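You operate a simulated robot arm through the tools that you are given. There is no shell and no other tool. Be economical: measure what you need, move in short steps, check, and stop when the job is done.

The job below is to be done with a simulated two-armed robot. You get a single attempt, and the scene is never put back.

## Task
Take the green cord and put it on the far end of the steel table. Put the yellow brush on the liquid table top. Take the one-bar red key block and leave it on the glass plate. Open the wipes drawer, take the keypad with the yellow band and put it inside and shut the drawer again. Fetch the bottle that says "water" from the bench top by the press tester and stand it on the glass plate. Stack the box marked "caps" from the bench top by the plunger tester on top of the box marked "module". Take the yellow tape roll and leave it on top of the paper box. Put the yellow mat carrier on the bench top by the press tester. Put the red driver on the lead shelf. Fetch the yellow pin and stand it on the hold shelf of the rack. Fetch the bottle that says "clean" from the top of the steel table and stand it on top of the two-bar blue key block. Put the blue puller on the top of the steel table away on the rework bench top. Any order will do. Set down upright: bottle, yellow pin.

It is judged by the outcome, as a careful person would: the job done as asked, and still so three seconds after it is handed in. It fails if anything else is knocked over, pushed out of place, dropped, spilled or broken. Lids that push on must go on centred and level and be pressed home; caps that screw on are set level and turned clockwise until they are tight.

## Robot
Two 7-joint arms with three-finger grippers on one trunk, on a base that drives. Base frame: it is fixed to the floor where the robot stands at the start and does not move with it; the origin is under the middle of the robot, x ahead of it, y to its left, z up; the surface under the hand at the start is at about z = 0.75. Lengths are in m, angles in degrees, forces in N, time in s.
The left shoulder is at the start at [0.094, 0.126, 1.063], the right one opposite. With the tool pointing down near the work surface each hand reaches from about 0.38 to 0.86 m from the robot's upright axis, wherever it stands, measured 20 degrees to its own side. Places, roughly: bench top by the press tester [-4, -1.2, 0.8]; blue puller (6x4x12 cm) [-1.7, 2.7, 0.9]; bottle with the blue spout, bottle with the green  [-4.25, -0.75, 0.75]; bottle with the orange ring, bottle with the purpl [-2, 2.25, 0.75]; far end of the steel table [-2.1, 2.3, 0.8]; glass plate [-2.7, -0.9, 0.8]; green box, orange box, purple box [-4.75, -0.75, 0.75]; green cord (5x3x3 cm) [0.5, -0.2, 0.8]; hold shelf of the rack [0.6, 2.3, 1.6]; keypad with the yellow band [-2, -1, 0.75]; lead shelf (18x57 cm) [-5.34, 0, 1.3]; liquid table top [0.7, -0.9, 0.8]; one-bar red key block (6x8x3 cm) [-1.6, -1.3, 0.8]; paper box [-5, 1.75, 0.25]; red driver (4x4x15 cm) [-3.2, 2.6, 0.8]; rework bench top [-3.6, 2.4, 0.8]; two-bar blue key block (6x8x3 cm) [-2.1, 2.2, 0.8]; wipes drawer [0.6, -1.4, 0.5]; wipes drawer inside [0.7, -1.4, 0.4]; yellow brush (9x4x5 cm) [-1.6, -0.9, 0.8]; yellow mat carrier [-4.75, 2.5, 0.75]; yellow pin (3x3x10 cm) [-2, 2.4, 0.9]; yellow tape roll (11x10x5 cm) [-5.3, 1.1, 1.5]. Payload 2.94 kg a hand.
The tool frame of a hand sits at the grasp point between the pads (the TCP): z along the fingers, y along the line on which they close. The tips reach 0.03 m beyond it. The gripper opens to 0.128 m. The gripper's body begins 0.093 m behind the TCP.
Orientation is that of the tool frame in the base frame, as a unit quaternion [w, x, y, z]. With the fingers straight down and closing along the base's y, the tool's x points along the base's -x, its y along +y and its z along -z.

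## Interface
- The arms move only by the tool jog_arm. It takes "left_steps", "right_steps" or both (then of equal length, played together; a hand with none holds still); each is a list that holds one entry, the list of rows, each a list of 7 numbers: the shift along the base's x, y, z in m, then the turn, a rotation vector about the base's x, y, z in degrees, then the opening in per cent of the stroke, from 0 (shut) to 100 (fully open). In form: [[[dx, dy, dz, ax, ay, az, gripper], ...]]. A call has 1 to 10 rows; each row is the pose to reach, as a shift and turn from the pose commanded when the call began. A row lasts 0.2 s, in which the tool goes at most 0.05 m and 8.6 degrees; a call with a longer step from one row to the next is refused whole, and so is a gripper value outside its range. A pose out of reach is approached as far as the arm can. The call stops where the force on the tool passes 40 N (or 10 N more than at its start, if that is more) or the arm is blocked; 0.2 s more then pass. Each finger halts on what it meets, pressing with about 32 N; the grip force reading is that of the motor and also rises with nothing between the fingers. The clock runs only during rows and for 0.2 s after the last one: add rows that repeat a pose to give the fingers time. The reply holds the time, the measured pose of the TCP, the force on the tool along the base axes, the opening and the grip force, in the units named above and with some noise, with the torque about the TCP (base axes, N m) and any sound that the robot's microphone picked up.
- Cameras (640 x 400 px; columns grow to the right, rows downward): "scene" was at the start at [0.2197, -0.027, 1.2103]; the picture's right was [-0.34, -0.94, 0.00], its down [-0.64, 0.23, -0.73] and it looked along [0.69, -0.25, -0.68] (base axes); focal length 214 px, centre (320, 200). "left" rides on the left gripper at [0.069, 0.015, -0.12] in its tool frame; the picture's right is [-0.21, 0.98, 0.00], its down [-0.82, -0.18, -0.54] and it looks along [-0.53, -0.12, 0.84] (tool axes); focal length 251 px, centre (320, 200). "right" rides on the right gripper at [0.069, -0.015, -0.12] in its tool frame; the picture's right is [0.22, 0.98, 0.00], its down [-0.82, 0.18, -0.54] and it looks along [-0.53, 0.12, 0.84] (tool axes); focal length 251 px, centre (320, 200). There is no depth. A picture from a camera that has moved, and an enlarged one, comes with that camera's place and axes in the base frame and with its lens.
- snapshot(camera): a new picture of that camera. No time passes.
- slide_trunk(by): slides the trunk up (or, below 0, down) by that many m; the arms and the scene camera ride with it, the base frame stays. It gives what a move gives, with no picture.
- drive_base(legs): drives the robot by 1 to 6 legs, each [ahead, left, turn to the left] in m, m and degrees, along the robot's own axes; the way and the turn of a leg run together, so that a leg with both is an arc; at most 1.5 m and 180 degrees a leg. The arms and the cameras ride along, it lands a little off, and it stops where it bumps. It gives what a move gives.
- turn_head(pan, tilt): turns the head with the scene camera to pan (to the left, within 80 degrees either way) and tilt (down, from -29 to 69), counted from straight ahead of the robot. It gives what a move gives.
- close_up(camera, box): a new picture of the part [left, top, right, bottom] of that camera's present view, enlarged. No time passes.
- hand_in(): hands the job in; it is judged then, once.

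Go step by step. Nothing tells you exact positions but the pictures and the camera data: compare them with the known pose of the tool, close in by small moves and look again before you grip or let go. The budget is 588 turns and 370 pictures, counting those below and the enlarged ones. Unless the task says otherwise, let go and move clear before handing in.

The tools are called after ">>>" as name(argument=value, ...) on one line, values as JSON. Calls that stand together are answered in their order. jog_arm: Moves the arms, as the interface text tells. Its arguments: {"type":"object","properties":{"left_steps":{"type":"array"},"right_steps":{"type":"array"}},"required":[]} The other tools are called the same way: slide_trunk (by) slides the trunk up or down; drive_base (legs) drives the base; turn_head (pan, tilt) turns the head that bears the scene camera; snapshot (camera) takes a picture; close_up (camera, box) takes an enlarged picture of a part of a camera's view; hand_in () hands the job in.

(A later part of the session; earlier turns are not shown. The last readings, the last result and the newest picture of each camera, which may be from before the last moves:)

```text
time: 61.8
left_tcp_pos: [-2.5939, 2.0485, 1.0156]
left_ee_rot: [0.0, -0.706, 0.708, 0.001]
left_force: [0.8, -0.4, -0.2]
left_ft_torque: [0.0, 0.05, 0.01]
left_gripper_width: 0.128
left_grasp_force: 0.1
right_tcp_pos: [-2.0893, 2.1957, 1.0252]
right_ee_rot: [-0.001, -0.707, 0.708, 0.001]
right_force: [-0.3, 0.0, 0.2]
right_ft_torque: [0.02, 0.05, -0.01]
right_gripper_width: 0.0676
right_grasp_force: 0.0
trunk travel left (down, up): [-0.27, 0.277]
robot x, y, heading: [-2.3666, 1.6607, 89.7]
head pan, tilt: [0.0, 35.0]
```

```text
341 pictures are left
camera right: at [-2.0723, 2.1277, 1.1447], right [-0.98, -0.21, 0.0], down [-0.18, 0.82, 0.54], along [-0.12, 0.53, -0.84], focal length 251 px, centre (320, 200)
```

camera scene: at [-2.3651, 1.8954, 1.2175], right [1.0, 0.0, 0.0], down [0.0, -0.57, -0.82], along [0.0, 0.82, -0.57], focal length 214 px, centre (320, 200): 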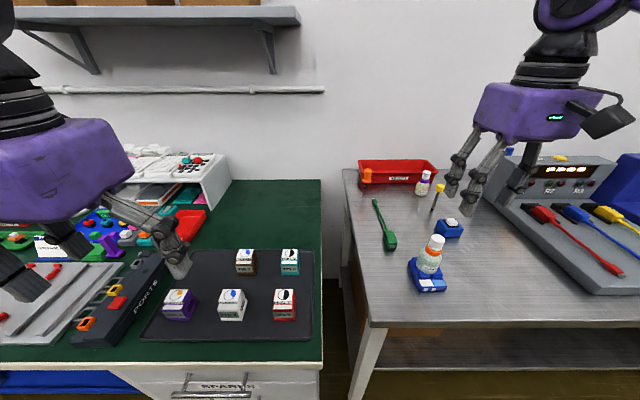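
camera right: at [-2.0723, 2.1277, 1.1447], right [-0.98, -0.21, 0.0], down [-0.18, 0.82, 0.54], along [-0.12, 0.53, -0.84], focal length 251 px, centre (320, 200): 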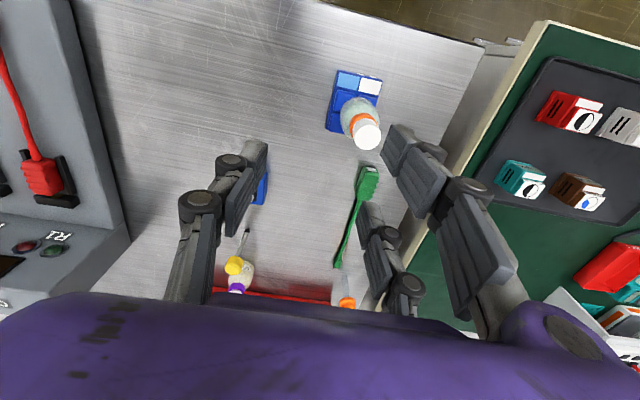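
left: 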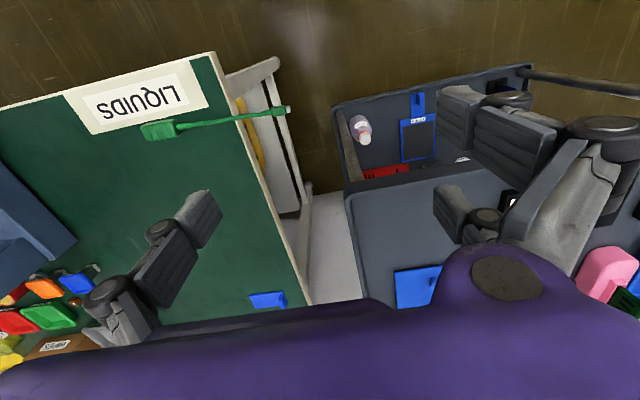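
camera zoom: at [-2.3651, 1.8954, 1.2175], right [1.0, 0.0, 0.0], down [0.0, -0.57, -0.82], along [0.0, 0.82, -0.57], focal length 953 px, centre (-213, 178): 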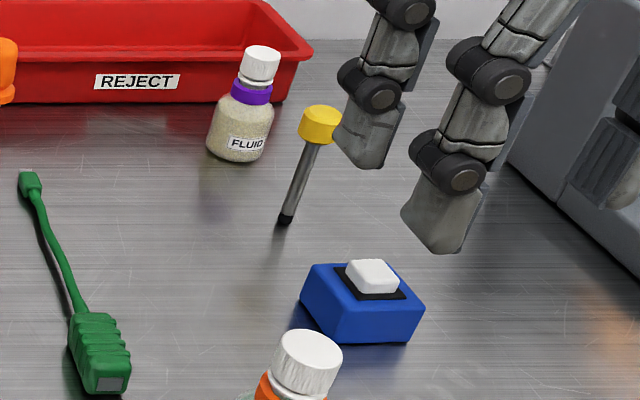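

The pin stands on its foot at about (-2.004, 2.446), yellow head centre z ≈ 0.88. I'll shift the base slightly right and forward, then position above it.

>>> drive_base(legs=[[0, -0.1, 0], [0.05, 0, 0]])

>>> jog_arm(right_steps=[[[0, 0.04, 0, 0, 0, 0, 53], [0, 0.08, 0, 0, 0, 0, 53], [0, 0.12, 0, 0, 0, 0, 53], [-0.01, 0.16, 0, 0, 0, 0, 53], [-0.015, 0.195, 0, 0, 0, 0, 53]]])

>>> snapshot(camera="right")

>>> snapshot(camera="scene")

```text
time: 63.9
left_tcp_pos: [-2.4959, 2.1001, 1.0143]
left_ee_rot: [0.0, -0.707, 0.707, 0.0]
left_force: [-0.8, -0.1, 0.1]
left_ft_torque: [-0.09, 0.03, -0.01]
left_gripper_width: 0.128
left_grasp_force: 0.0
right_tcp_pos: [-1.9923, 2.2461, 1.025]
right_ee_rot: [0.0, -0.707, 0.707, -0.001]
right_force: [-0.5, -0.2, 0.0]
right_ft_torque: [-0.07, 0.04, 0.03]
right_gripper_width: 0.0682
right_grasp_force: 0.0
trunk travel left (down, up): [-0.27, 0.277]
robot x, y, heading: [-2.2681, 1.7154, 90.2]
head pan, tilt: [0.0, 35.0]
```

```text
time: 65.1
left_tcp_pos: [-2.4966, 2.0985, 1.015]
left_ee_rot: [0.001, -0.707, 0.707, 0.0]
left_force: [-0.4, -0.7, 0.7]
left_ft_torque: [0.04, 0.0, 0.0]
left_gripper_width: 0.128
left_grasp_force: 0.1
right_tcp_pos: [-2.0002, 2.3887, 1.0263]
right_ee_rot: [-0.001, 0.71, -0.704, 0.0]
right_force: [-0.3, -0.7, -0.5]
right_ft_torque: [0.03, -0.03, 0.01]
right_gripper_width: 0.0676
right_grasp_force: 0.0
right hand out of reach, approached as far as the arm can: row 4, 5
trunk travel left (down, up): [-0.27, 0.277]
robot x, y, heading: [-2.2701, 1.7092, 90.1]
head pan, tilt: [0.0, 35.0]
```

```text
340 pictures are left
camera right: at [-1.9845, 2.3219, 1.1454], right [-0.97, -0.22, 0.0], down [-0.19, 0.82, 0.54], along [-0.12, 0.53, -0.84], focal length 251 px, centre (320, 200)
```

right: 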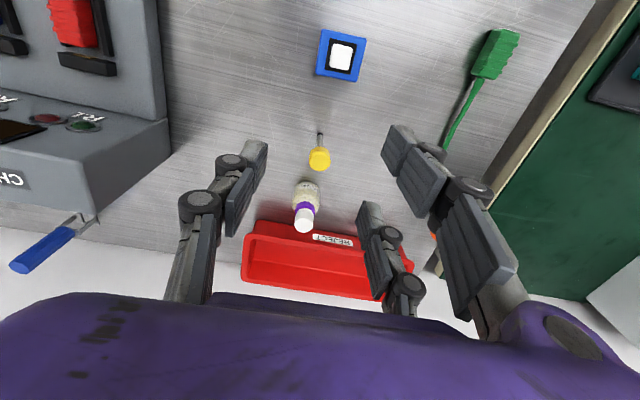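

```text
339 pictures are left
camera scene: at [-2.2698, 1.943, 1.2179], right [1.0, 0.0, 0.0], down [0.0, -0.57, -0.82], along [0.0, 0.82, -0.57], focal length 214 px, centre (320, 200)
```

scene: 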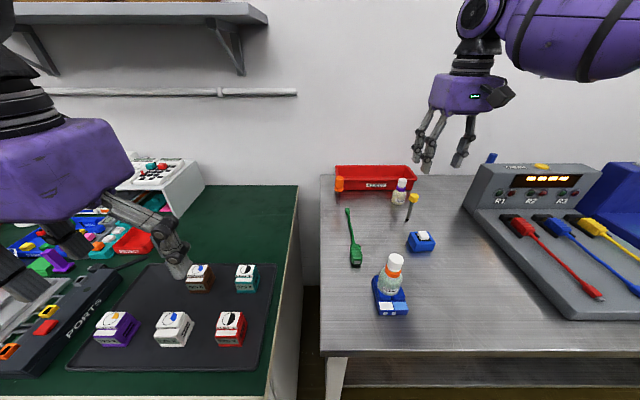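

The hand is short of the pin by about 5 cm at this height. Raising the trunk will give more forward reach for a low hand.

>>> slide_trunk(by=0.1)

>>> jog_arm(right_steps=[[[0, 0, -0.04, 0, 0, 0, 53], [0, 0, -0.08, 0, 0, 0, 53], [0, 0.02, -0.11, 0, 0, 0, 53], [0, 0.04, -0.13, 0, 0, 0, 53], [-0.002, 0.058, -0.15, 0, 0, 0, 53]]])

>>> snapshot(camera="right")

```text
time: 66.4
left_tcp_pos: [-2.4953, 2.0993, 1.1149]
left_ee_rot: [0.001, 0.707, -0.707, 0.001]
left_force: [-0.4, 0.2, 0.1]
left_ft_torque: [-0.02, 0.01, -0.01]
left_gripper_width: 0.128
left_grasp_force: 0.1
right_tcp_pos: [-1.9988, 2.3772, 1.1684]
right_ee_rot: [0.029, -0.705, 0.708, 0.03]
right_force: [0.7, 0.1, -0.3]
right_ft_torque: [-0.03, -0.01, 0.0]
right_gripper_width: 0.0679
right_grasp_force: 0.0
trunk travel left (down, up): [-0.37, 0.177]
robot x, y, heading: [-2.2684, 1.7114, 89.9]
head pan, tilt: [0.0, 35.0]
```

```text
time: 67.6
left_tcp_pos: [-2.4958, 2.1002, 1.1156]
left_ee_rot: [0.001, 0.707, -0.707, 0.0]
left_force: [-0.3, 0.8, 1.0]
left_ft_torque: [-0.07, 0.02, 0.0]
left_gripper_width: 0.1278
left_grasp_force: 0.1
right_tcp_pos: [-1.9901, 2.406, 1.0106]
right_ee_rot: [0.027, -0.706, 0.707, 0.03]
right_force: [0.4, 0.8, 0.6]
right_ft_torque: [-0.13, -0.01, -0.01]
right_gripper_width: 0.0676
right_grasp_force: 0.0
right hand out of reach, approached as far as the arm can: row 4, 5
trunk travel left (down, up): [-0.37, 0.177]
robot x, y, heading: [-2.2714, 1.7107, 90.0]
head pan, tilt: [0.0, 35.0]
```

```text
338 pictures are left
camera right: at [-1.9733, 2.3292, 1.1235], right [-0.98, -0.21, -0.01], down [-0.18, 0.77, 0.61], along [-0.12, 0.6, -0.79], focal length 251 px, centre (320, 200)
```

right: 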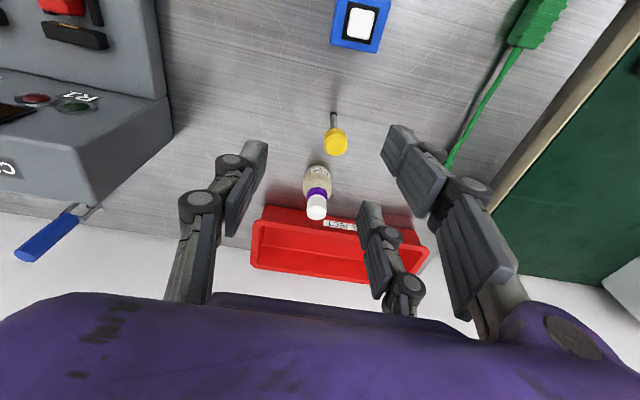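

I'm still short. Let me look down at how much gap remains between the base and table.

>>> turn_head(pan=0, tilt=69)

>>> snapshot(camera="scene")

```text
time: 68.6
left_tcp_pos: [-2.4967, 2.0988, 1.1148]
left_ee_rot: [0.0, 0.708, -0.707, 0.0]
left_force: [0.2, -0.1, -0.7]
left_ft_torque: [0.0, 0.03, -0.02]
left_gripper_width: 0.1281
left_grasp_force: 0.0
right_tcp_pos: [-1.9894, 2.4063, 1.0103]
right_ee_rot: [0.028, -0.706, 0.707, 0.029]
right_force: [-0.2, 0.2, 0.8]
right_ft_torque: [0.03, 0.0, 0.0]
right_gripper_width: 0.0678
right_grasp_force: 0.0
trunk travel left (down, up): [-0.37, 0.177]
robot x, y, heading: [-2.2709, 1.7095, 90.1]
head pan, tilt: [0.0, 68.8]
```

```text
337 pictures are left
camera scene: at [-2.2697, 1.8918, 1.2754], right [1.0, 0.01, 0.0], down [0.01, -0.91, -0.41], along [0.0, 0.41, -0.91], focal length 214 px, centre (320, 200)
```

scene: 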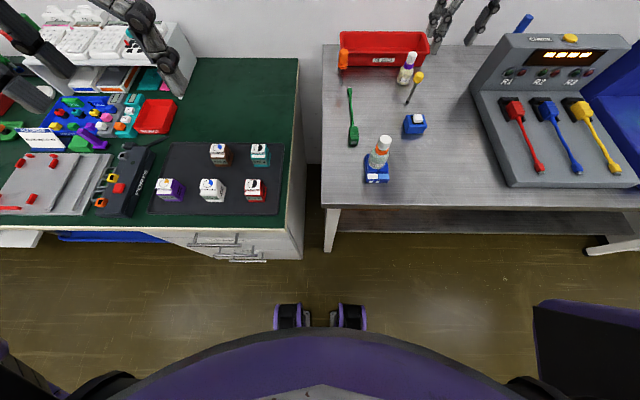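

There's ~0.25 m clearance in front of the base. I'll drive 0.1 m forward, then level the hand and position over the pin.

>>> drive_base(legs=[[0.1, 0, 0]])

>>> jog_arm(right_steps=[[[-0.005, -0.03, 0.01, -2.5, 0, 0, 53], [-0.012, -0.06, 0.01, -4.9, 0, 0, 53], [-0.012, -0.06, 0.01, -4.9, 0, 0, 53]]])

>>> snapshot(camera="right")

```text
time: 69.8
left_tcp_pos: [-2.4954, 2.1991, 1.1157]
left_ee_rot: [0.001, -0.707, 0.707, 0.0]
left_force: [-0.4, 0.1, -0.3]
left_ft_torque: [0.0, -0.02, 0.05]
left_gripper_width: 0.128
left_grasp_force: 0.1
right_tcp_pos: [-1.9882, 2.5065, 1.0102]
right_ee_rot: [0.029, -0.705, 0.708, 0.031]
right_force: [-0.1, 0.4, 0.0]
right_ft_torque: [0.03, 0.02, -0.03]
right_gripper_width: 0.0679
right_grasp_force: 0.1
trunk travel left (down, up): [-0.37, 0.177]
robot x, y, heading: [-2.2696, 1.8094, 89.9]
head pan, tilt: [0.0, 68.8]
```

```text
time: 70.5
left_tcp_pos: [-2.4957, 2.2003, 1.1149]
left_ee_rot: [0.0, -0.707, 0.708, 0.0]
left_force: [-0.3, 0.0, -0.9]
left_ft_torque: [0.0, 0.0, -0.01]
left_gripper_width: 0.1279
left_grasp_force: 0.1
right_tcp_pos: [-2.0009, 2.4442, 1.0183]
right_ee_rot: [-0.003, -0.706, 0.708, -0.002]
right_force: [-0.8, -0.4, -0.5]
right_ft_torque: [-0.02, 0.03, -0.01]
right_gripper_width: 0.0673
right_grasp_force: 0.2
trunk travel left (down, up): [-0.37, 0.177]
robot x, y, heading: [-2.2689, 1.8128, 89.9]
head pan, tilt: [0.0, 68.8]
```

```text
336 pictures are left
camera right: at [-1.9847, 2.3776, 1.138], right [-0.98, -0.21, 0.0], down [-0.18, 0.82, 0.54], along [-0.11, 0.52, -0.84], focal length 251 px, centre (320, 200)
```

right: 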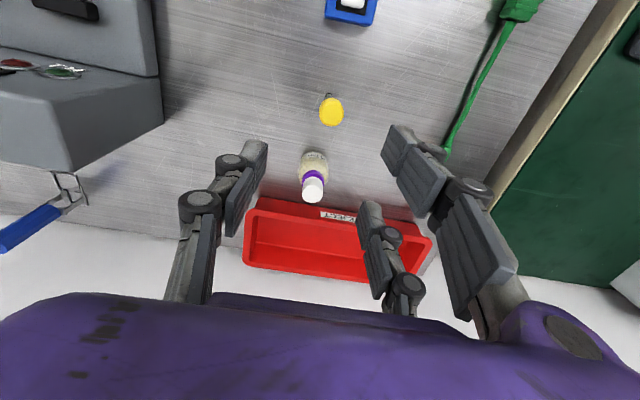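

Pin head at about (-2.006, 2.432). Descending to z 0.883 and closing.

>>> jog_arm(right_steps=[[[-0.005, -0.011, -0.04, 0, 0, 0, 53], [-0.005, -0.011, -0.08, 0, 0, 0, 53], [-0.005, -0.011, -0.115, 0, 0, 0, 53], [-0.005, -0.011, -0.135, 0, 0, 0, 53]]])

>>> close_up(camera="right", box=[200, 60, 460, 250])

```text
time: 71.5
left_tcp_pos: [-2.4961, 2.1983, 1.116]
left_ee_rot: [-0.001, -0.706, 0.708, -0.001]
left_force: [0.2, 0.3, 0.1]
left_ft_torque: [0.02, 0.04, 0.0]
left_gripper_width: 0.128
left_grasp_force: 0.0
right_tcp_pos: [-2.0046, 2.435, 0.8856]
right_ee_rot: [-0.002, -0.706, 0.708, 0.0]
right_force: [0.6, -0.2, 0.0]
right_ft_torque: [-0.03, 0.04, -0.02]
right_gripper_width: 0.0679
right_grasp_force: 0.1
trunk travel left (down, up): [-0.37, 0.177]
robot x, y, heading: [-2.2686, 1.8118, 89.8]
head pan, tilt: [0.0, 68.8]
```

```text
2.11 times, centred on (330, 155) of right
camera zoom: at [-1.9894, 2.3669, 1.005], right [-0.98, -0.21, 0.0], down [-0.18, 0.82, 0.54], along [-0.12, 0.53, -0.84], focal length 529 px, centre (299, 295)
```

zoom: 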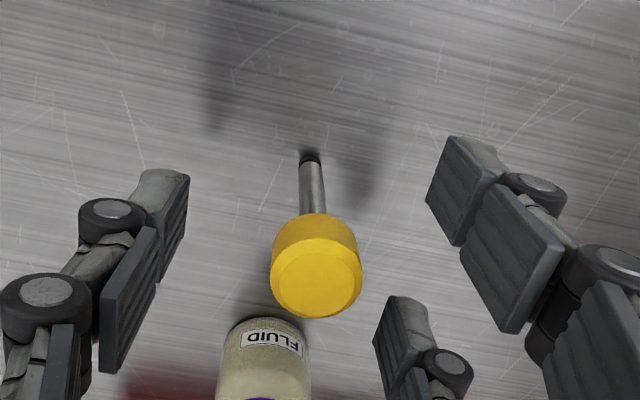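

Aligned. Closing and lifting straight up.

>>> jog_arm(right_steps=[[[0, 0, 0, 0, 0, 0, 30], [0, 0, 0, 0, 0, 0, 10], [0, 0, 0, 0, 0, 0, 0], [0, 0, 0, 0, 0, 0, 0], [0, 0, 0.02, 0, 0, 0, 0], [0, 0, 0.06, 0, 0, 0, 0], [0, 0, 0.1, 0, 0, 0, 0], [0, -0.01, 0.14, 0, 0, 0, 0]]])

>>> close_up(camera="right", box=[200, 60, 460, 250])

```text
time: 73.3
left_tcp_pos: [-2.4968, 2.198, 1.1148]
left_ee_rot: [0.001, -0.706, 0.708, 0.001]
left_force: [-0.1, -0.2, -0.3]
left_ft_torque: [0.04, 0.01, 0.03]
left_gripper_width: 0.1281
left_grasp_force: 0.1
right_tcp_pos: [-2.0067, 2.4242, 1.0267]
right_ee_rot: [-0.002, -0.706, 0.709, -0.002]
right_force: [-0.8, 0.2, 0.4]
right_ft_torque: [0.0, -0.01, -0.01]
right_gripper_width: 0.0
right_grasp_force: 3.1
trunk travel left (down, up): [-0.37, 0.177]
robot x, y, heading: [-2.2683, 1.8153, 89.8]
head pan, tilt: [0.0, 68.8]
```

```text
2.11 times, centred on (330, 155) of right
camera zoom: at [-1.9907, 2.3571, 1.1462], right [-0.98, -0.21, 0.0], down [-0.18, 0.82, 0.54], along [-0.11, 0.52, -0.84], focal length 529 px, centre (299, 295)
```

zoom: 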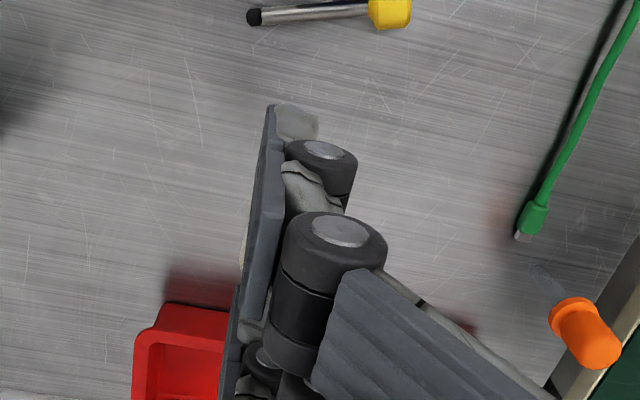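

The pin slipped out and now lies on the table. Let me look at the whole area.

>>> jog_arm(right_steps=[[[0.05, -0.03, 0.02, 0, 0, 0, 20], [0.1, -0.06, 0.02, 0, 0, 0, 40], [0.1, -0.1, 0.02, 0, 0, 0, 53]]])

>>> turn_head(pan=-20, tilt=50)

>>> snapshot(camera="scene")

>>> snapshot(camera="right")

```text
refused: row 1 steps farther than a row can; nothing moved
```

```text
time: 74.2
left_tcp_pos: [-2.4961, 2.1992, 1.1161]
left_ee_rot: [0.0, -0.707, 0.707, 0.0]
left_force: [0.0, 0.2, -0.4]
left_ft_torque: [0.0, 0.02, -0.02]
left_gripper_width: 0.128
left_grasp_force: 0.0
right_tcp_pos: [-2.0065, 2.4262, 1.0265]
right_ee_rot: [-0.002, -0.706, 0.708, 0.0]
right_force: [-0.1, 1.4, 0.3]
right_ft_torque: [-0.05, 0.03, -0.02]
right_gripper_width: 0.0
right_grasp_force: 3.4
trunk travel left (down, up): [-0.37, 0.177]
robot x, y, heading: [-2.2674, 1.8109, 89.9]
head pan, tilt: [-20.0, 50.0]
```

```text
333 pictures are left
camera scene: at [-2.223, 2.004, 1.3099], right [0.84, -0.54, 0.0], down [-0.34, -0.53, -0.78], along [0.42, 0.66, -0.63], focal length 214 px, centre (320, 200)
```

scene: 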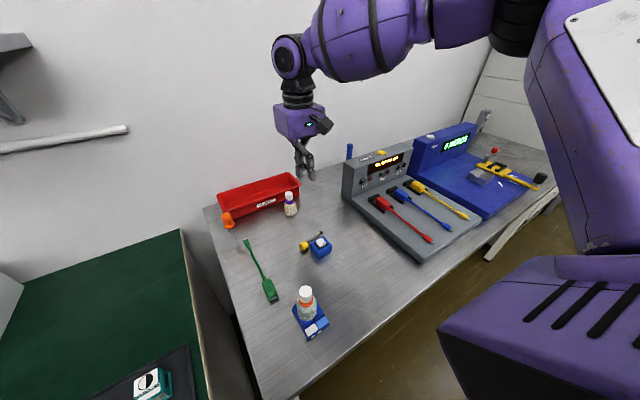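

```text
332 pictures are left
camera right: at [-1.9907, 2.3587, 1.1457], right [-0.98, -0.21, 0.0], down [-0.18, 0.82, 0.54], along [-0.12, 0.53, -0.84], focal length 251 px, centre (320, 200)
```

right: 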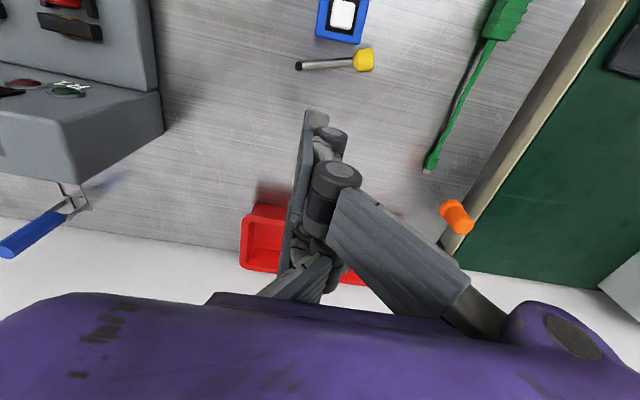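

The pin now lies beside the blue holder, head near (-2.046, 2.369), foot near (-1.974, 2.392); nothing else moved. I'll turn the right hand ~107° so it can pick the shaft with its foot toward the camera side, which lets me stand it up later with a level hand.

>>> jog_arm(right_steps=[[[0, -0.004, 0.01, 0, 0, 8.6, 10], [0.001, -0.008, 0.01, 0, 0, 17.2, 20], [0.002, -0.012, 0.01, 0, 0, 25.8, 30], [0.003, -0.016, 0.01, 0, 0, 34.4, 30], [0.004, -0.02, 0.01, 0, 0, 43, 30], [0.005, -0.024, 0.01, 0, 0, 51.6, 30], [0.006, -0.028, 0.01, 0, 0, 60.2, 30], [0.007, -0.032, 0.01, 0, 0, 68.8, 30], [0.009, -0.036, 0.01, 0, 0, 77.4, 30], [0.011, -0.04, 0.01, 0, 0, 86, 30]]])

>>> jog_arm(right_steps=[[[0, 0, 0, 0, 0, 8, 30], [0, 0, 0, 0, 0, 16, 30], [0, 0, 0, 0, 0, 21.5, 30]]])

>>> snapshot(camera="right")

```text
time: 76.4
left_tcp_pos: [-2.4956, 2.1992, 1.1151]
left_ee_rot: [0.0, -0.707, 0.707, 0.0]
left_force: [-0.3, -0.2, -1.0]
left_ft_torque: [0.0, -0.02, 0.03]
left_gripper_width: 0.1279
left_grasp_force: 0.1
right_tcp_pos: [-1.9944, 2.3828, 1.0355]
right_ee_rot: [0.0, 0.999, -0.034, 0.0]
right_force: [-1.0, 0.5, 1.0]
right_ft_torque: [-0.01, -0.02, -0.02]
right_gripper_width: 0.0381
right_grasp_force: 0.0
trunk travel left (down, up): [-0.37, 0.177]
robot x, y, heading: [-2.2674, 1.8108, 90.0]
head pan, tilt: [-20.0, 50.0]
```

```text
time: 77.2
left_tcp_pos: [-2.4952, 2.198, 1.1154]
left_ee_rot: [0.0, -0.707, 0.707, 0.0]
left_force: [0.5, 0.9, -0.5]
left_ft_torque: [-0.02, -0.01, 0.0]
left_gripper_width: 0.1279
left_grasp_force: 0.0
right_tcp_pos: [-1.9951, 2.3836, 1.0343]
right_ee_rot: [0.0, 0.989, 0.151, 0.002]
right_force: [-0.7, 1.0, -0.3]
right_ft_torque: [-0.02, -0.05, 0.02]
right_gripper_width: 0.0384
right_grasp_force: 0.0
trunk travel left (down, up): [-0.37, 0.177]
robot x, y, heading: [-2.2701, 1.8106, 89.9]
head pan, tilt: [-20.0, 50.0]
```

```text
331 pictures are left
camera right: at [-1.9328, 2.4201, 1.1549], right [0.5, -0.87, 0.0], down [-0.73, -0.42, 0.54], along [-0.47, -0.27, -0.84], focal length 251 px, centre (320, 200)
```

right: 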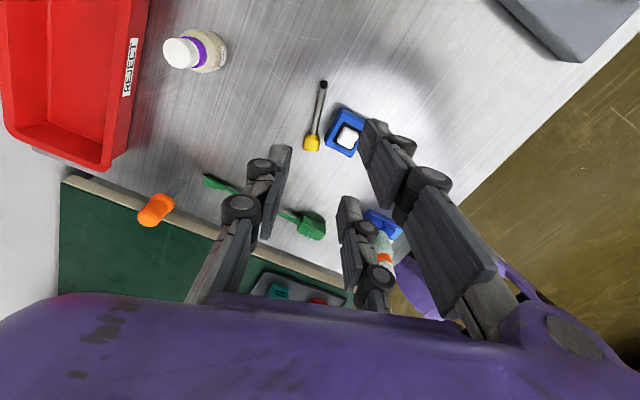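

The pin's axis matches the hand's orientation. I'll descend with a narrow opening onto the shaft close to its foot, away from the holder.

>>> jog_arm(right_steps=[[[0.008, 0.004, -0.05, 0, 0, 0, 17], [0.008, 0.004, -0.1, 0, 0, 0, 17], [0.008, 0.004, -0.14, 0, 0, 0, 17], [0.008, 0.004, -0.165, 0, 0, 0, 17]]])

>>> close_up(camera="right", box=[220, 80, 420, 260])

```text
refused: row 1 steps farther than a row can; nothing moved
```

```text
2.22 times, centred on (320, 170) of right
camera zoom: at [-1.9328, 2.4201, 1.1549], right [0.5, -0.87, 0.0], down [-0.73, -0.42, 0.54], along [-0.47, -0.27, -0.84], focal length 559 px, centre (320, 267)
```

zoom: 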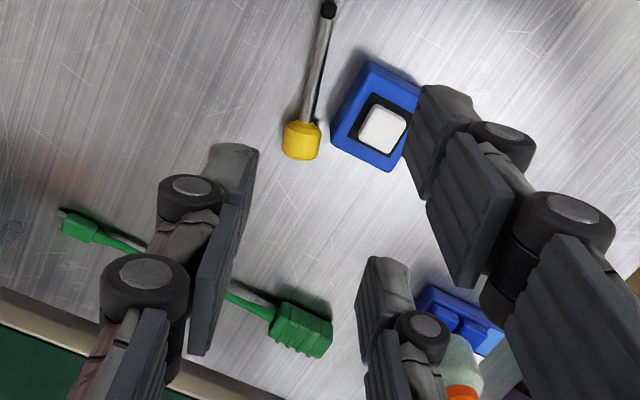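

>>> jog_arm(right_steps=[[[0.008, 0.004, -0.04, 0, 0, 0, 17], [0.008, 0.004, -0.08, 0, 0, 0, 17], [0.008, 0.004, -0.12, 0, 0, 0, 17], [0.008, 0.004, -0.16, 0, 0, 0, 17]]])

>>> close_up(camera="right", box=[220, 80, 420, 260])

```text
time: 78.2
left_tcp_pos: [-2.4964, 2.1999, 1.1138]
left_ee_rot: [0.0, -0.706, 0.708, 0.0]
left_force: [-1.1, -0.1, -0.5]
left_ft_torque: [0.01, 0.0, -0.01]
left_gripper_width: 0.1279
left_grasp_force: 0.0
right_tcp_pos: [-1.9856, 2.3894, 0.8746]
right_ee_rot: [0.0, 0.989, 0.15, 0.001]
right_force: [0.7, 0.0, -0.1]
right_ft_torque: [-0.04, 0.01, -0.01]
right_gripper_width: 0.0219
right_grasp_force: 0.1
trunk travel left (down, up): [-0.37, 0.177]
robot x, y, heading: [-2.2682, 1.8102, 90.3]
head pan, tilt: [-20.0, 50.0]
```

```text
2.22 times, centred on (320, 170) of right
camera zoom: at [-1.9246, 2.4256, 0.9945], right [0.5, -0.87, 0.0], down [-0.73, -0.42, 0.54], along [-0.47, -0.27, -0.84], focal length 559 px, centre (320, 267)
```

zoom: 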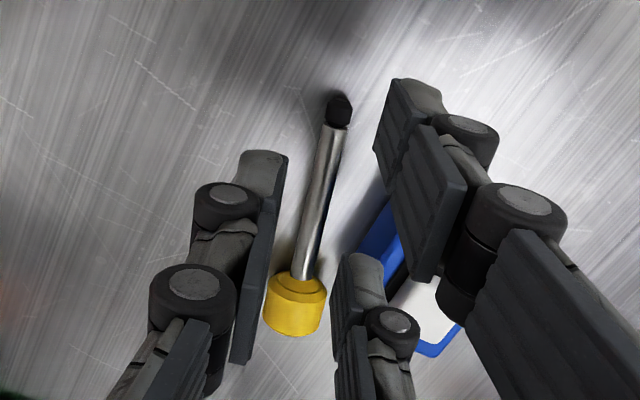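

This gripper really has one finger opposite two spaced ones, so the pin's round head slipped through the gap; the pin must be held lengthwise. On the holder side only the single finger fits, so I'll rise and turn the hand by 180°.

>>> jog_arm(right_steps=[[[0, 0, 0.05, 0, 0, 0, 17], [0, 0, 0.1, 0, 0, -8.6, 20], [0, 0, 0.14, 0, 0, -17.2, 20], [0, 0, 0.14, 0, 0, -25.8, 20], [0, 0, 0.14, 0, 0, -34.4, 20], [0, 0, 0.14, 0, 0, -43, 20], [0, 0, 0.14, 0, 0, -51.6, 20], [0, 0, 0.14, 0, 0, -60.2, 20], [0, 0, 0.14, 0, 0, -68.8, 20], [0, 0, 0.14, 0, 0, -77.4, 20]]])

>>> jog_arm(right_steps=[[[-0.001, 0, 0, 0, 0, -8.6, 20], [-0.002, 0, 0, 0, 0, -17.2, 20], [-0.003, 0, 0, 0, 0, -25.8, 20], [-0.004, 0, 0, 0, 0, -34.4, 20], [-0.005, 0, 0, 0, 0, -43, 20], [-0.006, 0, 0, 0, 0, -51.6, 20], [-0.008, -0.001, 0, 0, 0, -60.2, 20], [-0.01, -0.002, 0, 0, 0, -68.8, 20], [-0.012, -0.004, 0, 0, 0, -77.4, 20], [-0.012, -0.005, 0, 0, 0, -86, 20]]])

>>> jog_arm(right_steps=[[[0, 0, -0.03, 0, 0, -8.6, 20], [0, 0, -0.06, 0, 0, -16.6, 20]]])

>>> snapshot(camera="right")

```text
time: 80.4
left_tcp_pos: [-2.4953, 2.2001, 1.1153]
left_ee_rot: [0.001, -0.706, 0.708, 0.0]
left_force: [-0.4, 0.9, 1.2]
left_ft_torque: [0.02, -0.03, -0.01]
left_gripper_width: 0.1281
left_grasp_force: 0.2
right_tcp_pos: [-1.9865, 2.3883, 1.0158]
right_ee_rot: [0.002, 0.865, -0.501, 0.001]
right_force: [0.7, 0.3, 0.2]
right_ft_torque: [0.04, 0.0, 0.0]
right_gripper_width: 0.0256
right_grasp_force: 0.0
trunk travel left (down, up): [-0.37, 0.177]
robot x, y, heading: [-2.2685, 1.8137, 89.7]
head pan, tilt: [-20.0, 50.0]
```

```text
time: 82.6
left_tcp_pos: [-2.496, 2.1991, 1.1147]
left_ee_rot: [0.0, -0.707, 0.707, 0.0]
left_force: [0.5, 1.1, 0.6]
left_ft_torque: [0.02, 0.0, 0.0]
left_gripper_width: 0.128
left_grasp_force: 0.0
right_tcp_pos: [-1.999, 2.3833, 1.0156]
right_ee_rot: [-0.001, -0.29, 0.957, 0.002]
right_force: [-1.0, -0.1, 0.1]
right_ft_torque: [0.0, -0.01, -0.01]
right_gripper_width: 0.0256
right_grasp_force: 0.0
trunk travel left (down, up): [-0.37, 0.177]
robot x, y, heading: [-2.2694, 1.8094, 89.8]
head pan, tilt: [-20.0, 50.0]
```

```text
time: 83.2
left_tcp_pos: [-2.4961, 2.2002, 1.1155]
left_ee_rot: [0.0, -0.707, 0.708, 0.0]
left_force: [-0.3, -0.3, 0.4]
left_ft_torque: [0.0, 0.02, 0.0]
left_gripper_width: 0.1282
left_grasp_force: 0.1
right_tcp_pos: [-1.9992, 2.3838, 0.9533]
right_ee_rot: [-0.002, -0.15, 0.989, 0.0]
right_force: [0.1, -0.4, -0.3]
right_ft_torque: [-0.07, 0.04, 0.02]
right_gripper_width: 0.0254
right_grasp_force: 0.0
trunk travel left (down, up): [-0.37, 0.177]
robot x, y, heading: [-2.2715, 1.8123, 90.0]
head pan, tilt: [-20.0, 50.0]
```

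```text
328 pictures are left
camera right: at [-2.0595, 2.3507, 1.0727], right [-0.49, 0.87, 0.0], down [0.73, 0.42, 0.54], along [0.47, 0.27, -0.84], focal length 251 px, centre (320, 200)
```

right: 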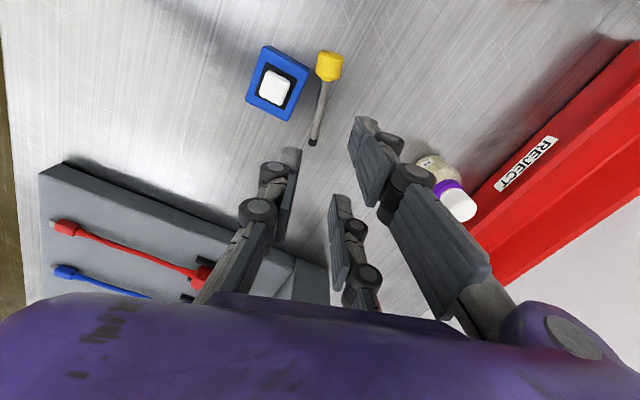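

>>> jog_arm(right_steps=[[[-0.001, 0, -0.045, 0, 0, 0, 18], [-0.001, 0, -0.085, 0, 0, 0, 18]]])

>>> close_up(camera="right", box=[220, 80, 420, 260])

```text
time: 83.8
left_tcp_pos: [-2.4957, 2.1998, 1.1146]
left_ee_rot: [0.0, -0.707, 0.708, 0.0]
left_force: [0.1, 0.5, 0.4]
left_ft_torque: [-0.01, 0.04, 0.05]
left_gripper_width: 0.128
left_grasp_force: 0.0
right_tcp_pos: [-2.0014, 2.3838, 0.8695]
right_ee_rot: [-0.002, -0.151, 0.988, 0.001]
right_force: [0.0, 0.3, -0.4]
right_ft_torque: [0.01, 0.02, 0.02]
right_gripper_width: 0.0233
right_grasp_force: 0.0
trunk travel left (down, up): [-0.37, 0.177]
robot x, y, heading: [-2.2705, 1.8128, 89.9]
head pan, tilt: [-20.0, 50.0]
```

```text
2.22 times, centred on (320, 170) of right
camera zoom: at [-2.0607, 2.3505, 0.9885], right [-0.49, 0.87, 0.0], down [0.73, 0.42, 0.54], along [0.47, 0.27, -0.84], focal length 559 px, centre (320, 267)
```

zoom: 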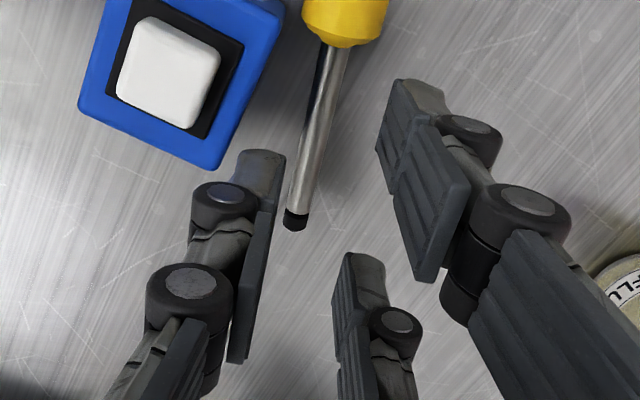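

Clearance is about 5 mm on the holder side. I'll bias 2 mm away, go down and close.

>>> jog_arm(right_steps=[[[0, 0.002, -0.02, 0, 0, 0, 18], [0, 0.002, -0.03, 0, 0, 0, 18], [0, 0.002, -0.035, 0, 0, 0, 18], [0, 0.002, -0.035, 0, 0, 0, 8], [0, 0.002, -0.035, 0, 0, 0, 0], [0, 0.002, -0.035, 0, 0, 0, 0]]])

>>> close_up(camera="right", box=[220, 80, 420, 260])

```text
time: 85.2
left_tcp_pos: [-2.4959, 2.1994, 1.1153]
left_ee_rot: [0.0, -0.707, 0.707, 0.0]
left_force: [0.7, 0.1, -0.2]
left_ft_torque: [0.0, 0.0, 0.03]
left_gripper_width: 0.1279
left_grasp_force: 0.1
right_tcp_pos: [-2.0, 2.3846, 0.8354]
right_ee_rot: [-0.001, -0.15, 0.989, 0.0]
right_force: [-0.7, 0.6, 0.1]
right_ft_torque: [-0.01, -0.01, 0.0]
right_gripper_width: 0.0
right_grasp_force: 3.0
trunk travel left (down, up): [-0.37, 0.177]
robot x, y, heading: [-2.2676, 1.8106, 89.6]
head pan, tilt: [-20.0, 50.0]
```

```text
2.22 times, centred on (320, 170) of right
camera zoom: at [-2.0598, 2.3507, 0.9547], right [-0.5, 0.87, 0.0], down [0.73, 0.42, 0.54], along [0.47, 0.27, -0.84], focal length 559 px, centre (320, 267)
```

zoom: 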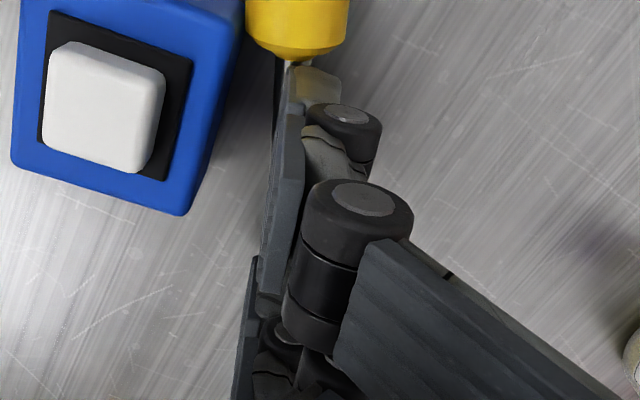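

Width reads 0 — the tips closed just above the thin shaft. I'll reopen, lower until the tips touch the table, and close again.

>>> jog_arm(right_steps=[[[0, 0, 0.005, 0, 0, 0, 10], [0, 0, 0.005, 0, 0, 0, 18], [0, 0, 0, 0, 0, 0, 18], [0, 0, -0.003, 0, 0, 0, 18], [0, 0, -0.005, 0, 0, 0, 18], [0, 0, -0.0065, 0, 0, 0, 18]]])

>>> close_up(camera="right", box=[220, 80, 420, 260])

```text
time: 86.6
left_tcp_pos: [-2.4955, 2.1987, 1.1146]
left_ee_rot: [-0.001, -0.706, 0.708, 0.0]
left_force: [0.1, -0.5, -0.6]
left_ft_torque: [0.01, 0.01, -0.01]
left_gripper_width: 0.1281
left_grasp_force: 0.0
right_tcp_pos: [-2.001, 2.3844, 0.8284]
right_ee_rot: [0.0, -0.151, 0.989, 0.0]
right_force: [-0.2, -0.8, 5.4]
right_ft_torque: [0.09, -0.04, 0.01]
right_gripper_width: 0.0304
right_grasp_force: 0.9
trunk travel left (down, up): [-0.37, 0.177]
robot x, y, heading: [-2.2681, 1.8124, 89.9]
head pan, tilt: [-20.0, 50.0]
```

```text
2.22 times, centred on (320, 170) of right
camera zoom: at [-2.0607, 2.35, 0.9489], right [-0.5, 0.87, 0.0], down [0.73, 0.42, 0.54], along [0.47, 0.27, -0.84], focal length 559 px, centre (320, 267)
```

zoom: 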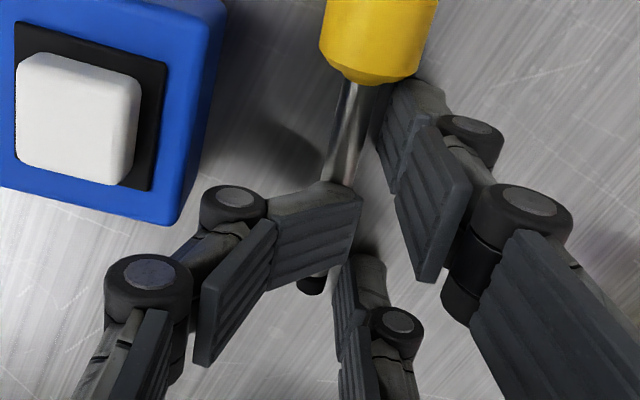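

The single finger landed on the shaft; the pin has shifted away from the holder, though. I'll rise and re-look.

>>> jog_arm(right_steps=[[[0, 0, 0.01, 0, 0, 0, 18], [0, 0, 0.05, 0, 0, 0, 25], [0, 0, 0.1, 0, 0, 0, 30]]])

>>> snapshot(camera="right")

```text
time: 87.4
left_tcp_pos: [-2.4967, 2.198, 1.1152]
left_ee_rot: [0.001, -0.707, 0.707, 0.001]
left_force: [0.4, -1.2, -0.2]
left_ft_torque: [-0.03, 0.01, 0.0]
left_gripper_width: 0.128
left_grasp_force: 0.0
right_tcp_pos: [-1.9986, 2.385, 0.931]
right_ee_rot: [0.0, -0.15, 0.989, -0.002]
right_force: [-0.2, 0.7, 0.1]
right_ft_torque: [0.0, 0.0, 0.01]
right_gripper_width: 0.0381
right_grasp_force: 0.1
trunk travel left (down, up): [-0.37, 0.177]
robot x, y, heading: [-2.2684, 1.8132, 90.0]
head pan, tilt: [-20.0, 50.0]
```

```text
324 pictures are left
camera right: at [-2.0589, 2.3511, 1.0493], right [-0.49, 0.87, 0.0], down [0.73, 0.42, 0.54], along [0.47, 0.27, -0.84], focal length 251 px, centre (320, 200)
```

right: 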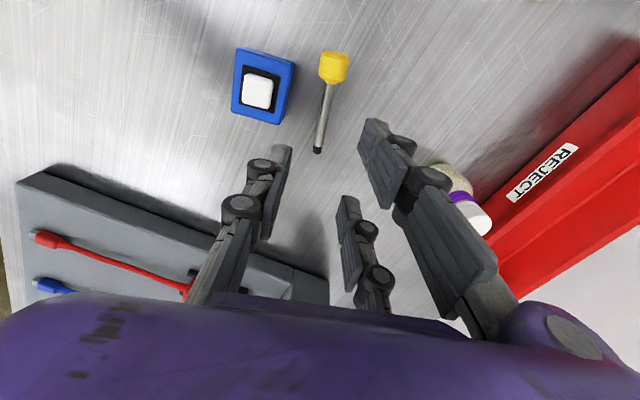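

The holder got nudged about 1 cm toward −y (I'll restore it later); the pin has barely moved. With more room now, I'll recentre on the shaft, open wider, and go down to the table before closing.

>>> jog_arm(right_steps=[[[-0.002, 0.003, -0.045, 0, 0, 2, 28], [-0.002, 0.003, -0.08, 0, 0, 2, 28], [-0.002, 0.003, -0.095, 0, 0, 2, 28]]])

>>> close_up(camera="right", box=[220, 80, 420, 260])

```text
time: 88.2
left_tcp_pos: [-2.4961, 2.1988, 1.1145]
left_ee_rot: [0.0, -0.706, 0.708, 0.0]
left_force: [0.0, -0.2, 0.1]
left_ft_torque: [-0.01, 0.0, -0.01]
left_gripper_width: 0.1278
left_grasp_force: 0.0
right_tcp_pos: [-2.0024, 2.3873, 0.8352]
right_ee_rot: [-0.002, -0.168, 0.986, 0.0]
right_force: [-0.5, 1.1, 0.4]
right_ft_torque: [-0.02, -0.01, -0.01]
right_gripper_width: 0.0354
right_grasp_force: 0.1
trunk travel left (down, up): [-0.37, 0.177]
robot x, y, heading: [-2.2703, 1.8157, 90.1]
head pan, tilt: [-20.0, 50.0]
```

```text
2.22 times, centred on (320, 170) of right
camera zoom: at [-2.0614, 2.3513, 0.9548], right [-0.53, 0.85, 0.0], down [0.72, 0.44, 0.54], along [0.46, 0.28, -0.84], focal length 559 px, centre (320, 267)
```

zoom: 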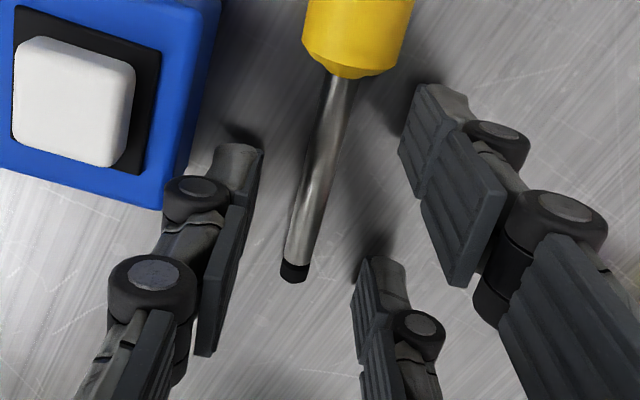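

Well placed now. Lower 4 mm and close.

>>> jog_arm(right_steps=[[[0, 0, -0.003, 0, 0, 0, 28], [0, 0, -0.0045, 0, 0, 0, 28], [0, 0, -0.0045, 0, 0, 0, 15], [0, 0, -0.0045, 0, 0, 0, 5], [0, 0, -0.0045, 0, 0, 0, 0], [0, 0, -0.0045, 0, 0, 0, 0]]])

>>> close_up(camera="right", box=[220, 80, 420, 260])

```text
time: 89.6
left_tcp_pos: [-2.4967, 2.199, 1.1158]
left_ee_rot: [0.001, -0.707, 0.707, 0.0]
left_force: [-0.4, -0.2, 0.1]
left_ft_torque: [0.0, 0.02, -0.01]
left_gripper_width: 0.128
left_grasp_force: 0.1
right_tcp_pos: [-2.0011, 2.3882, 0.8304]
right_ee_rot: [-0.001, -0.168, 0.986, 0.001]
right_force: [0.4, 0.0, 0.3]
right_ft_torque: [0.0, -0.02, 0.01]
right_gripper_width: 0.0075
right_grasp_force: 32.4
trunk travel left (down, up): [-0.37, 0.177]
robot x, y, heading: [-2.2654, 1.8101, 89.9]
head pan, tilt: [-20.0, 50.0]
```

```text
2.22 times, centred on (320, 170) of right
camera zoom: at [-2.0604, 2.3517, 0.9507], right [-0.53, 0.85, 0.0], down [0.72, 0.44, 0.54], along [0.46, 0.28, -0.84], focal length 559 px, centre (320, 267)
```

zoom: 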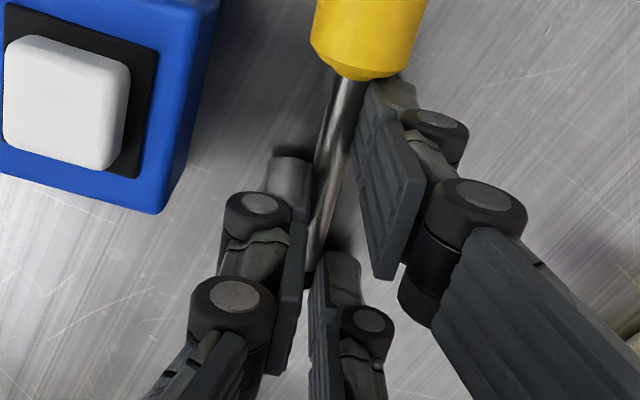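

The pin is gripped. I'll lift it, shift it to the open spot right of the holder, and set it down there to regrasp it the right way round.

>>> jog_arm(right_steps=[[[0, 0, 0.03, 0, 0, 0, 0], [0, 0, 0.065, 0, 0, 0, 0], [0.03, -0.01, 0.09, 0, 0, 0, 0], [0.06, -0.02, 0.09, 0, 0, 0, 0], [0.09, -0.03, 0.07, 0, 0, 0, 0], [0.09, -0.03, 0.04, 0, 0, 0, 0], [0.09, -0.03, 0.01, 0, 0, 0, 0], [0.09, -0.03, 0.002, 0, 0, 0, 0]]])

>>> snapshot(camera="right")

```text
time: 91.4
left_tcp_pos: [-2.4953, 2.1997, 1.115]
left_ee_rot: [0.0, -0.707, 0.707, 0.0]
left_force: [-0.4, 0.0, -0.5]
left_ft_torque: [0.0, 0.06, -0.01]
left_gripper_width: 0.1278
left_grasp_force: 0.0
right_tcp_pos: [-1.912, 2.3587, 0.8336]
right_ee_rot: [-0.002, -0.167, 0.986, 0.0]
right_force: [1.0, -0.2, 0.5]
right_ft_torque: [0.02, -0.03, 0.0]
right_gripper_width: 0.0075
right_grasp_force: 31.9
trunk travel left (down, up): [-0.37, 0.177]
robot x, y, heading: [-2.2668, 1.8136, 89.6]
head pan, tilt: [-20.0, 50.0]
```

```text
321 pictures are left
camera right: at [-1.9714, 2.322, 0.9534], right [-0.53, 0.85, 0.0], down [0.72, 0.44, 0.54], along [0.46, 0.28, -0.84], focal length 251 px, centre (320, 200)
```

right: 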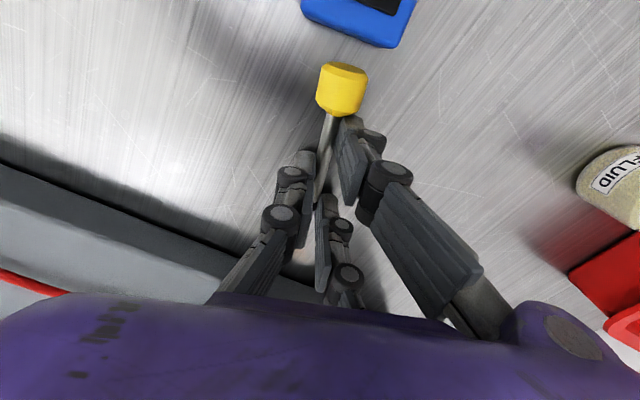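

>>> jog_arm(right_steps=[[[0, 0, -0.002, 0, 0, 0, 0], [0, 0, -0.001, 0, 0, 0, 12], [0, 0, -0.001, 0, 0, 0, 25], [0, 0, 0.04, 0, 0, 0, 30], [0, 0, 0.08, 0, 0, 0, 30], [0, 0, 0.12, 0, 0, 8, 30], [0, 0, 0.12, 0, 0, 16, 30], [0, 0, 0.12, 0, 0, 24, 30], [0, 0, 0.12, 0, 0, 32, 30], [0, 0, 0.12, 0, 0, 40, 30]]])

>>> jog_arm(right_steps=[[[0, 0, 0, 0, 0, 8.5, 30], [0, 0, 0, 0, 0, 17, 30], [0, 0, 0, 0, 0, 25.5, 30], [0, 0, 0, 0, 0, 34, 30], [0, 0, 0, 0, 0, 42.5, 30], [0, 0, 0, 0, 0, 51, 30], [0, 0, 0, 0, 0, 59.5, 30], [0, 0, 0, 0, 0, 68, 30], [0, 0, 0, 0, 0, 76.5, 30], [0, 0, 0, 0, 0, 85, 30]]])

>>> jog_arm(right_steps=[[[0, 0, 0, 0, 0, 8, 30], [0, 0, 0, 0, 0, 16, 30], [0, 0, 0, 0, 0, 24, 30], [0, 0, 0, 0, 0, 32, 30], [0, 0, 0, 0, 0, 40, 30], [0, 0, 0, 0, 0, 48, 30], [0, 0, 0, 0, 0, 55, 30]]])

>>> snapshot(camera="right")

```text
time: 93.6
left_tcp_pos: [-2.4958, 2.1993, 1.1155]
left_ee_rot: [0.0, -0.707, 0.707, 0.001]
left_force: [0.1, 0.4, 0.4]
left_ft_torque: [0.01, -0.04, 0.01]
left_gripper_width: 0.1279
left_grasp_force: 0.0
right_tcp_pos: [-1.9128, 2.3575, 0.9504]
right_ee_rot: [-0.002, -0.496, 0.868, 0.0]
right_force: [-0.8, 0.0, 0.9]
right_ft_torque: [-0.03, -0.01, -0.03]
right_gripper_width: 0.0385
right_grasp_force: 0.1
trunk travel left (down, up): [-0.37, 0.177]
robot x, y, heading: [-2.2736, 1.8151, 89.9]
head pan, tilt: [-20.0, 50.0]
```

```text
time: 95.8
left_tcp_pos: [-2.4963, 2.1995, 1.1155]
left_ee_rot: [0.0, -0.706, 0.708, 0.0]
left_force: [-0.2, -0.5, -1.0]
left_ft_torque: [-0.02, 0.0, -0.02]
left_gripper_width: 0.128
left_grasp_force: 0.0
right_tcp_pos: [-1.911, 2.3567, 0.9524]
right_ee_rot: [0.001, 0.952, -0.305, 0.001]
right_force: [-0.3, -0.2, -0.9]
right_ft_torque: [0.01, 0.0, -0.04]
right_gripper_width: 0.0384
right_grasp_force: 0.0
trunk travel left (down, up): [-0.37, 0.177]
robot x, y, heading: [-2.2694, 1.8118, 89.6]
head pan, tilt: [-20.0, 50.0]
```

```text
time: 97.4
left_tcp_pos: [-2.4965, 2.1991, 1.1156]
left_ee_rot: [0.0, -0.706, 0.708, -0.001]
left_force: [0.2, -0.2, -0.6]
left_ft_torque: [-0.02, 0.01, -0.01]
left_gripper_width: 0.1278
left_grasp_force: 0.0
right_tcp_pos: [-1.9127, 2.3583, 0.9516]
right_ee_rot: [0.001, 0.986, 0.169, 0.001]
right_force: [0.8, 0.5, 0.5]
right_ft_torque: [-0.04, -0.03, -0.01]
right_gripper_width: 0.0388
right_grasp_force: 0.1
trunk travel left (down, up): [-0.37, 0.177]
robot x, y, heading: [-2.2685, 1.812, 89.9]
head pan, tilt: [-20.0, 50.0]
```

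```text
320 pictures are left
camera right: at [-1.8509, 2.3963, 1.0717], right [0.53, -0.85, 0.0], down [-0.72, -0.44, 0.54], along [-0.46, -0.29, -0.84], focal length 251 px, centre (320, 200)
```

right: 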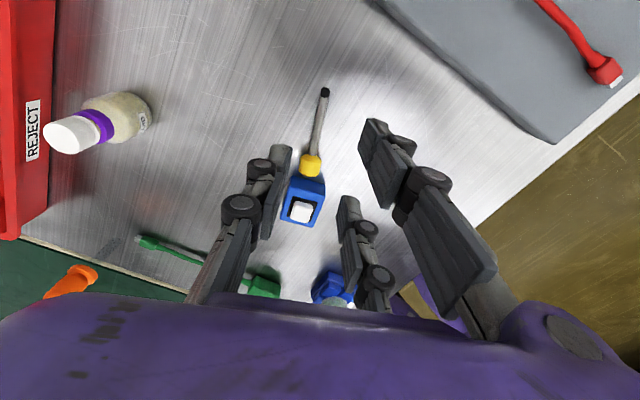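

>>> jog_arm(right_steps=[[[-0.002, -0.002, -0.045, 0, 0, 0, 28], [-0.002, -0.002, -0.09, 0, 0, 0, 28], [-0.002, -0.002, -0.115, 0, 0, 0, 28], [-0.002, -0.002, -0.121, 0, 0, 0, 28]]])

>>> close_up(camera="right", box=[220, 80, 420, 260])

```text
time: 98.4
left_tcp_pos: [-2.4971, 2.1999, 1.1152]
left_ee_rot: [0.001, -0.707, 0.708, 0.0]
left_force: [0.5, 0.5, 0.3]
left_ft_torque: [-0.01, 0.01, 0.0]
left_gripper_width: 0.1278
left_grasp_force: 0.1
right_tcp_pos: [-1.9152, 2.3536, 0.8303]
right_ee_rot: [0.0, 0.986, 0.168, 0.0]
right_force: [-0.5, 0.1, -0.4]
right_ft_torque: [-0.01, -0.01, 0.0]
right_gripper_width: 0.0356
right_grasp_force: 0.0
trunk travel left (down, up): [-0.37, 0.177]
robot x, y, heading: [-2.2671, 1.8118, 90.1]
head pan, tilt: [-20.0, 50.0]
```

```text
2.22 times, centred on (320, 170) of right
camera zoom: at [-1.8539, 2.3923, 0.9502], right [0.53, -0.85, 0.0], down [-0.72, -0.44, 0.54], along [-0.46, -0.28, -0.84], focal length 559 px, centre (320, 267)
```

zoom: 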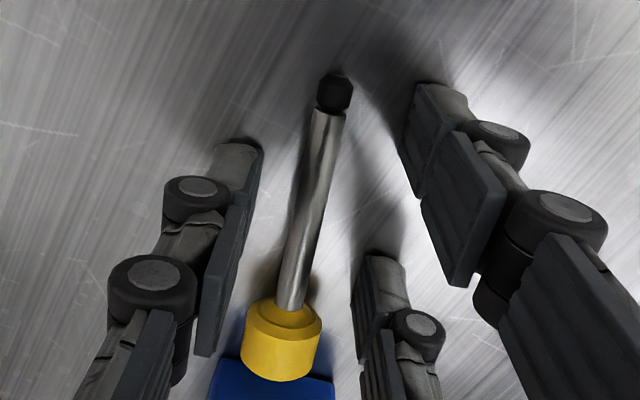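

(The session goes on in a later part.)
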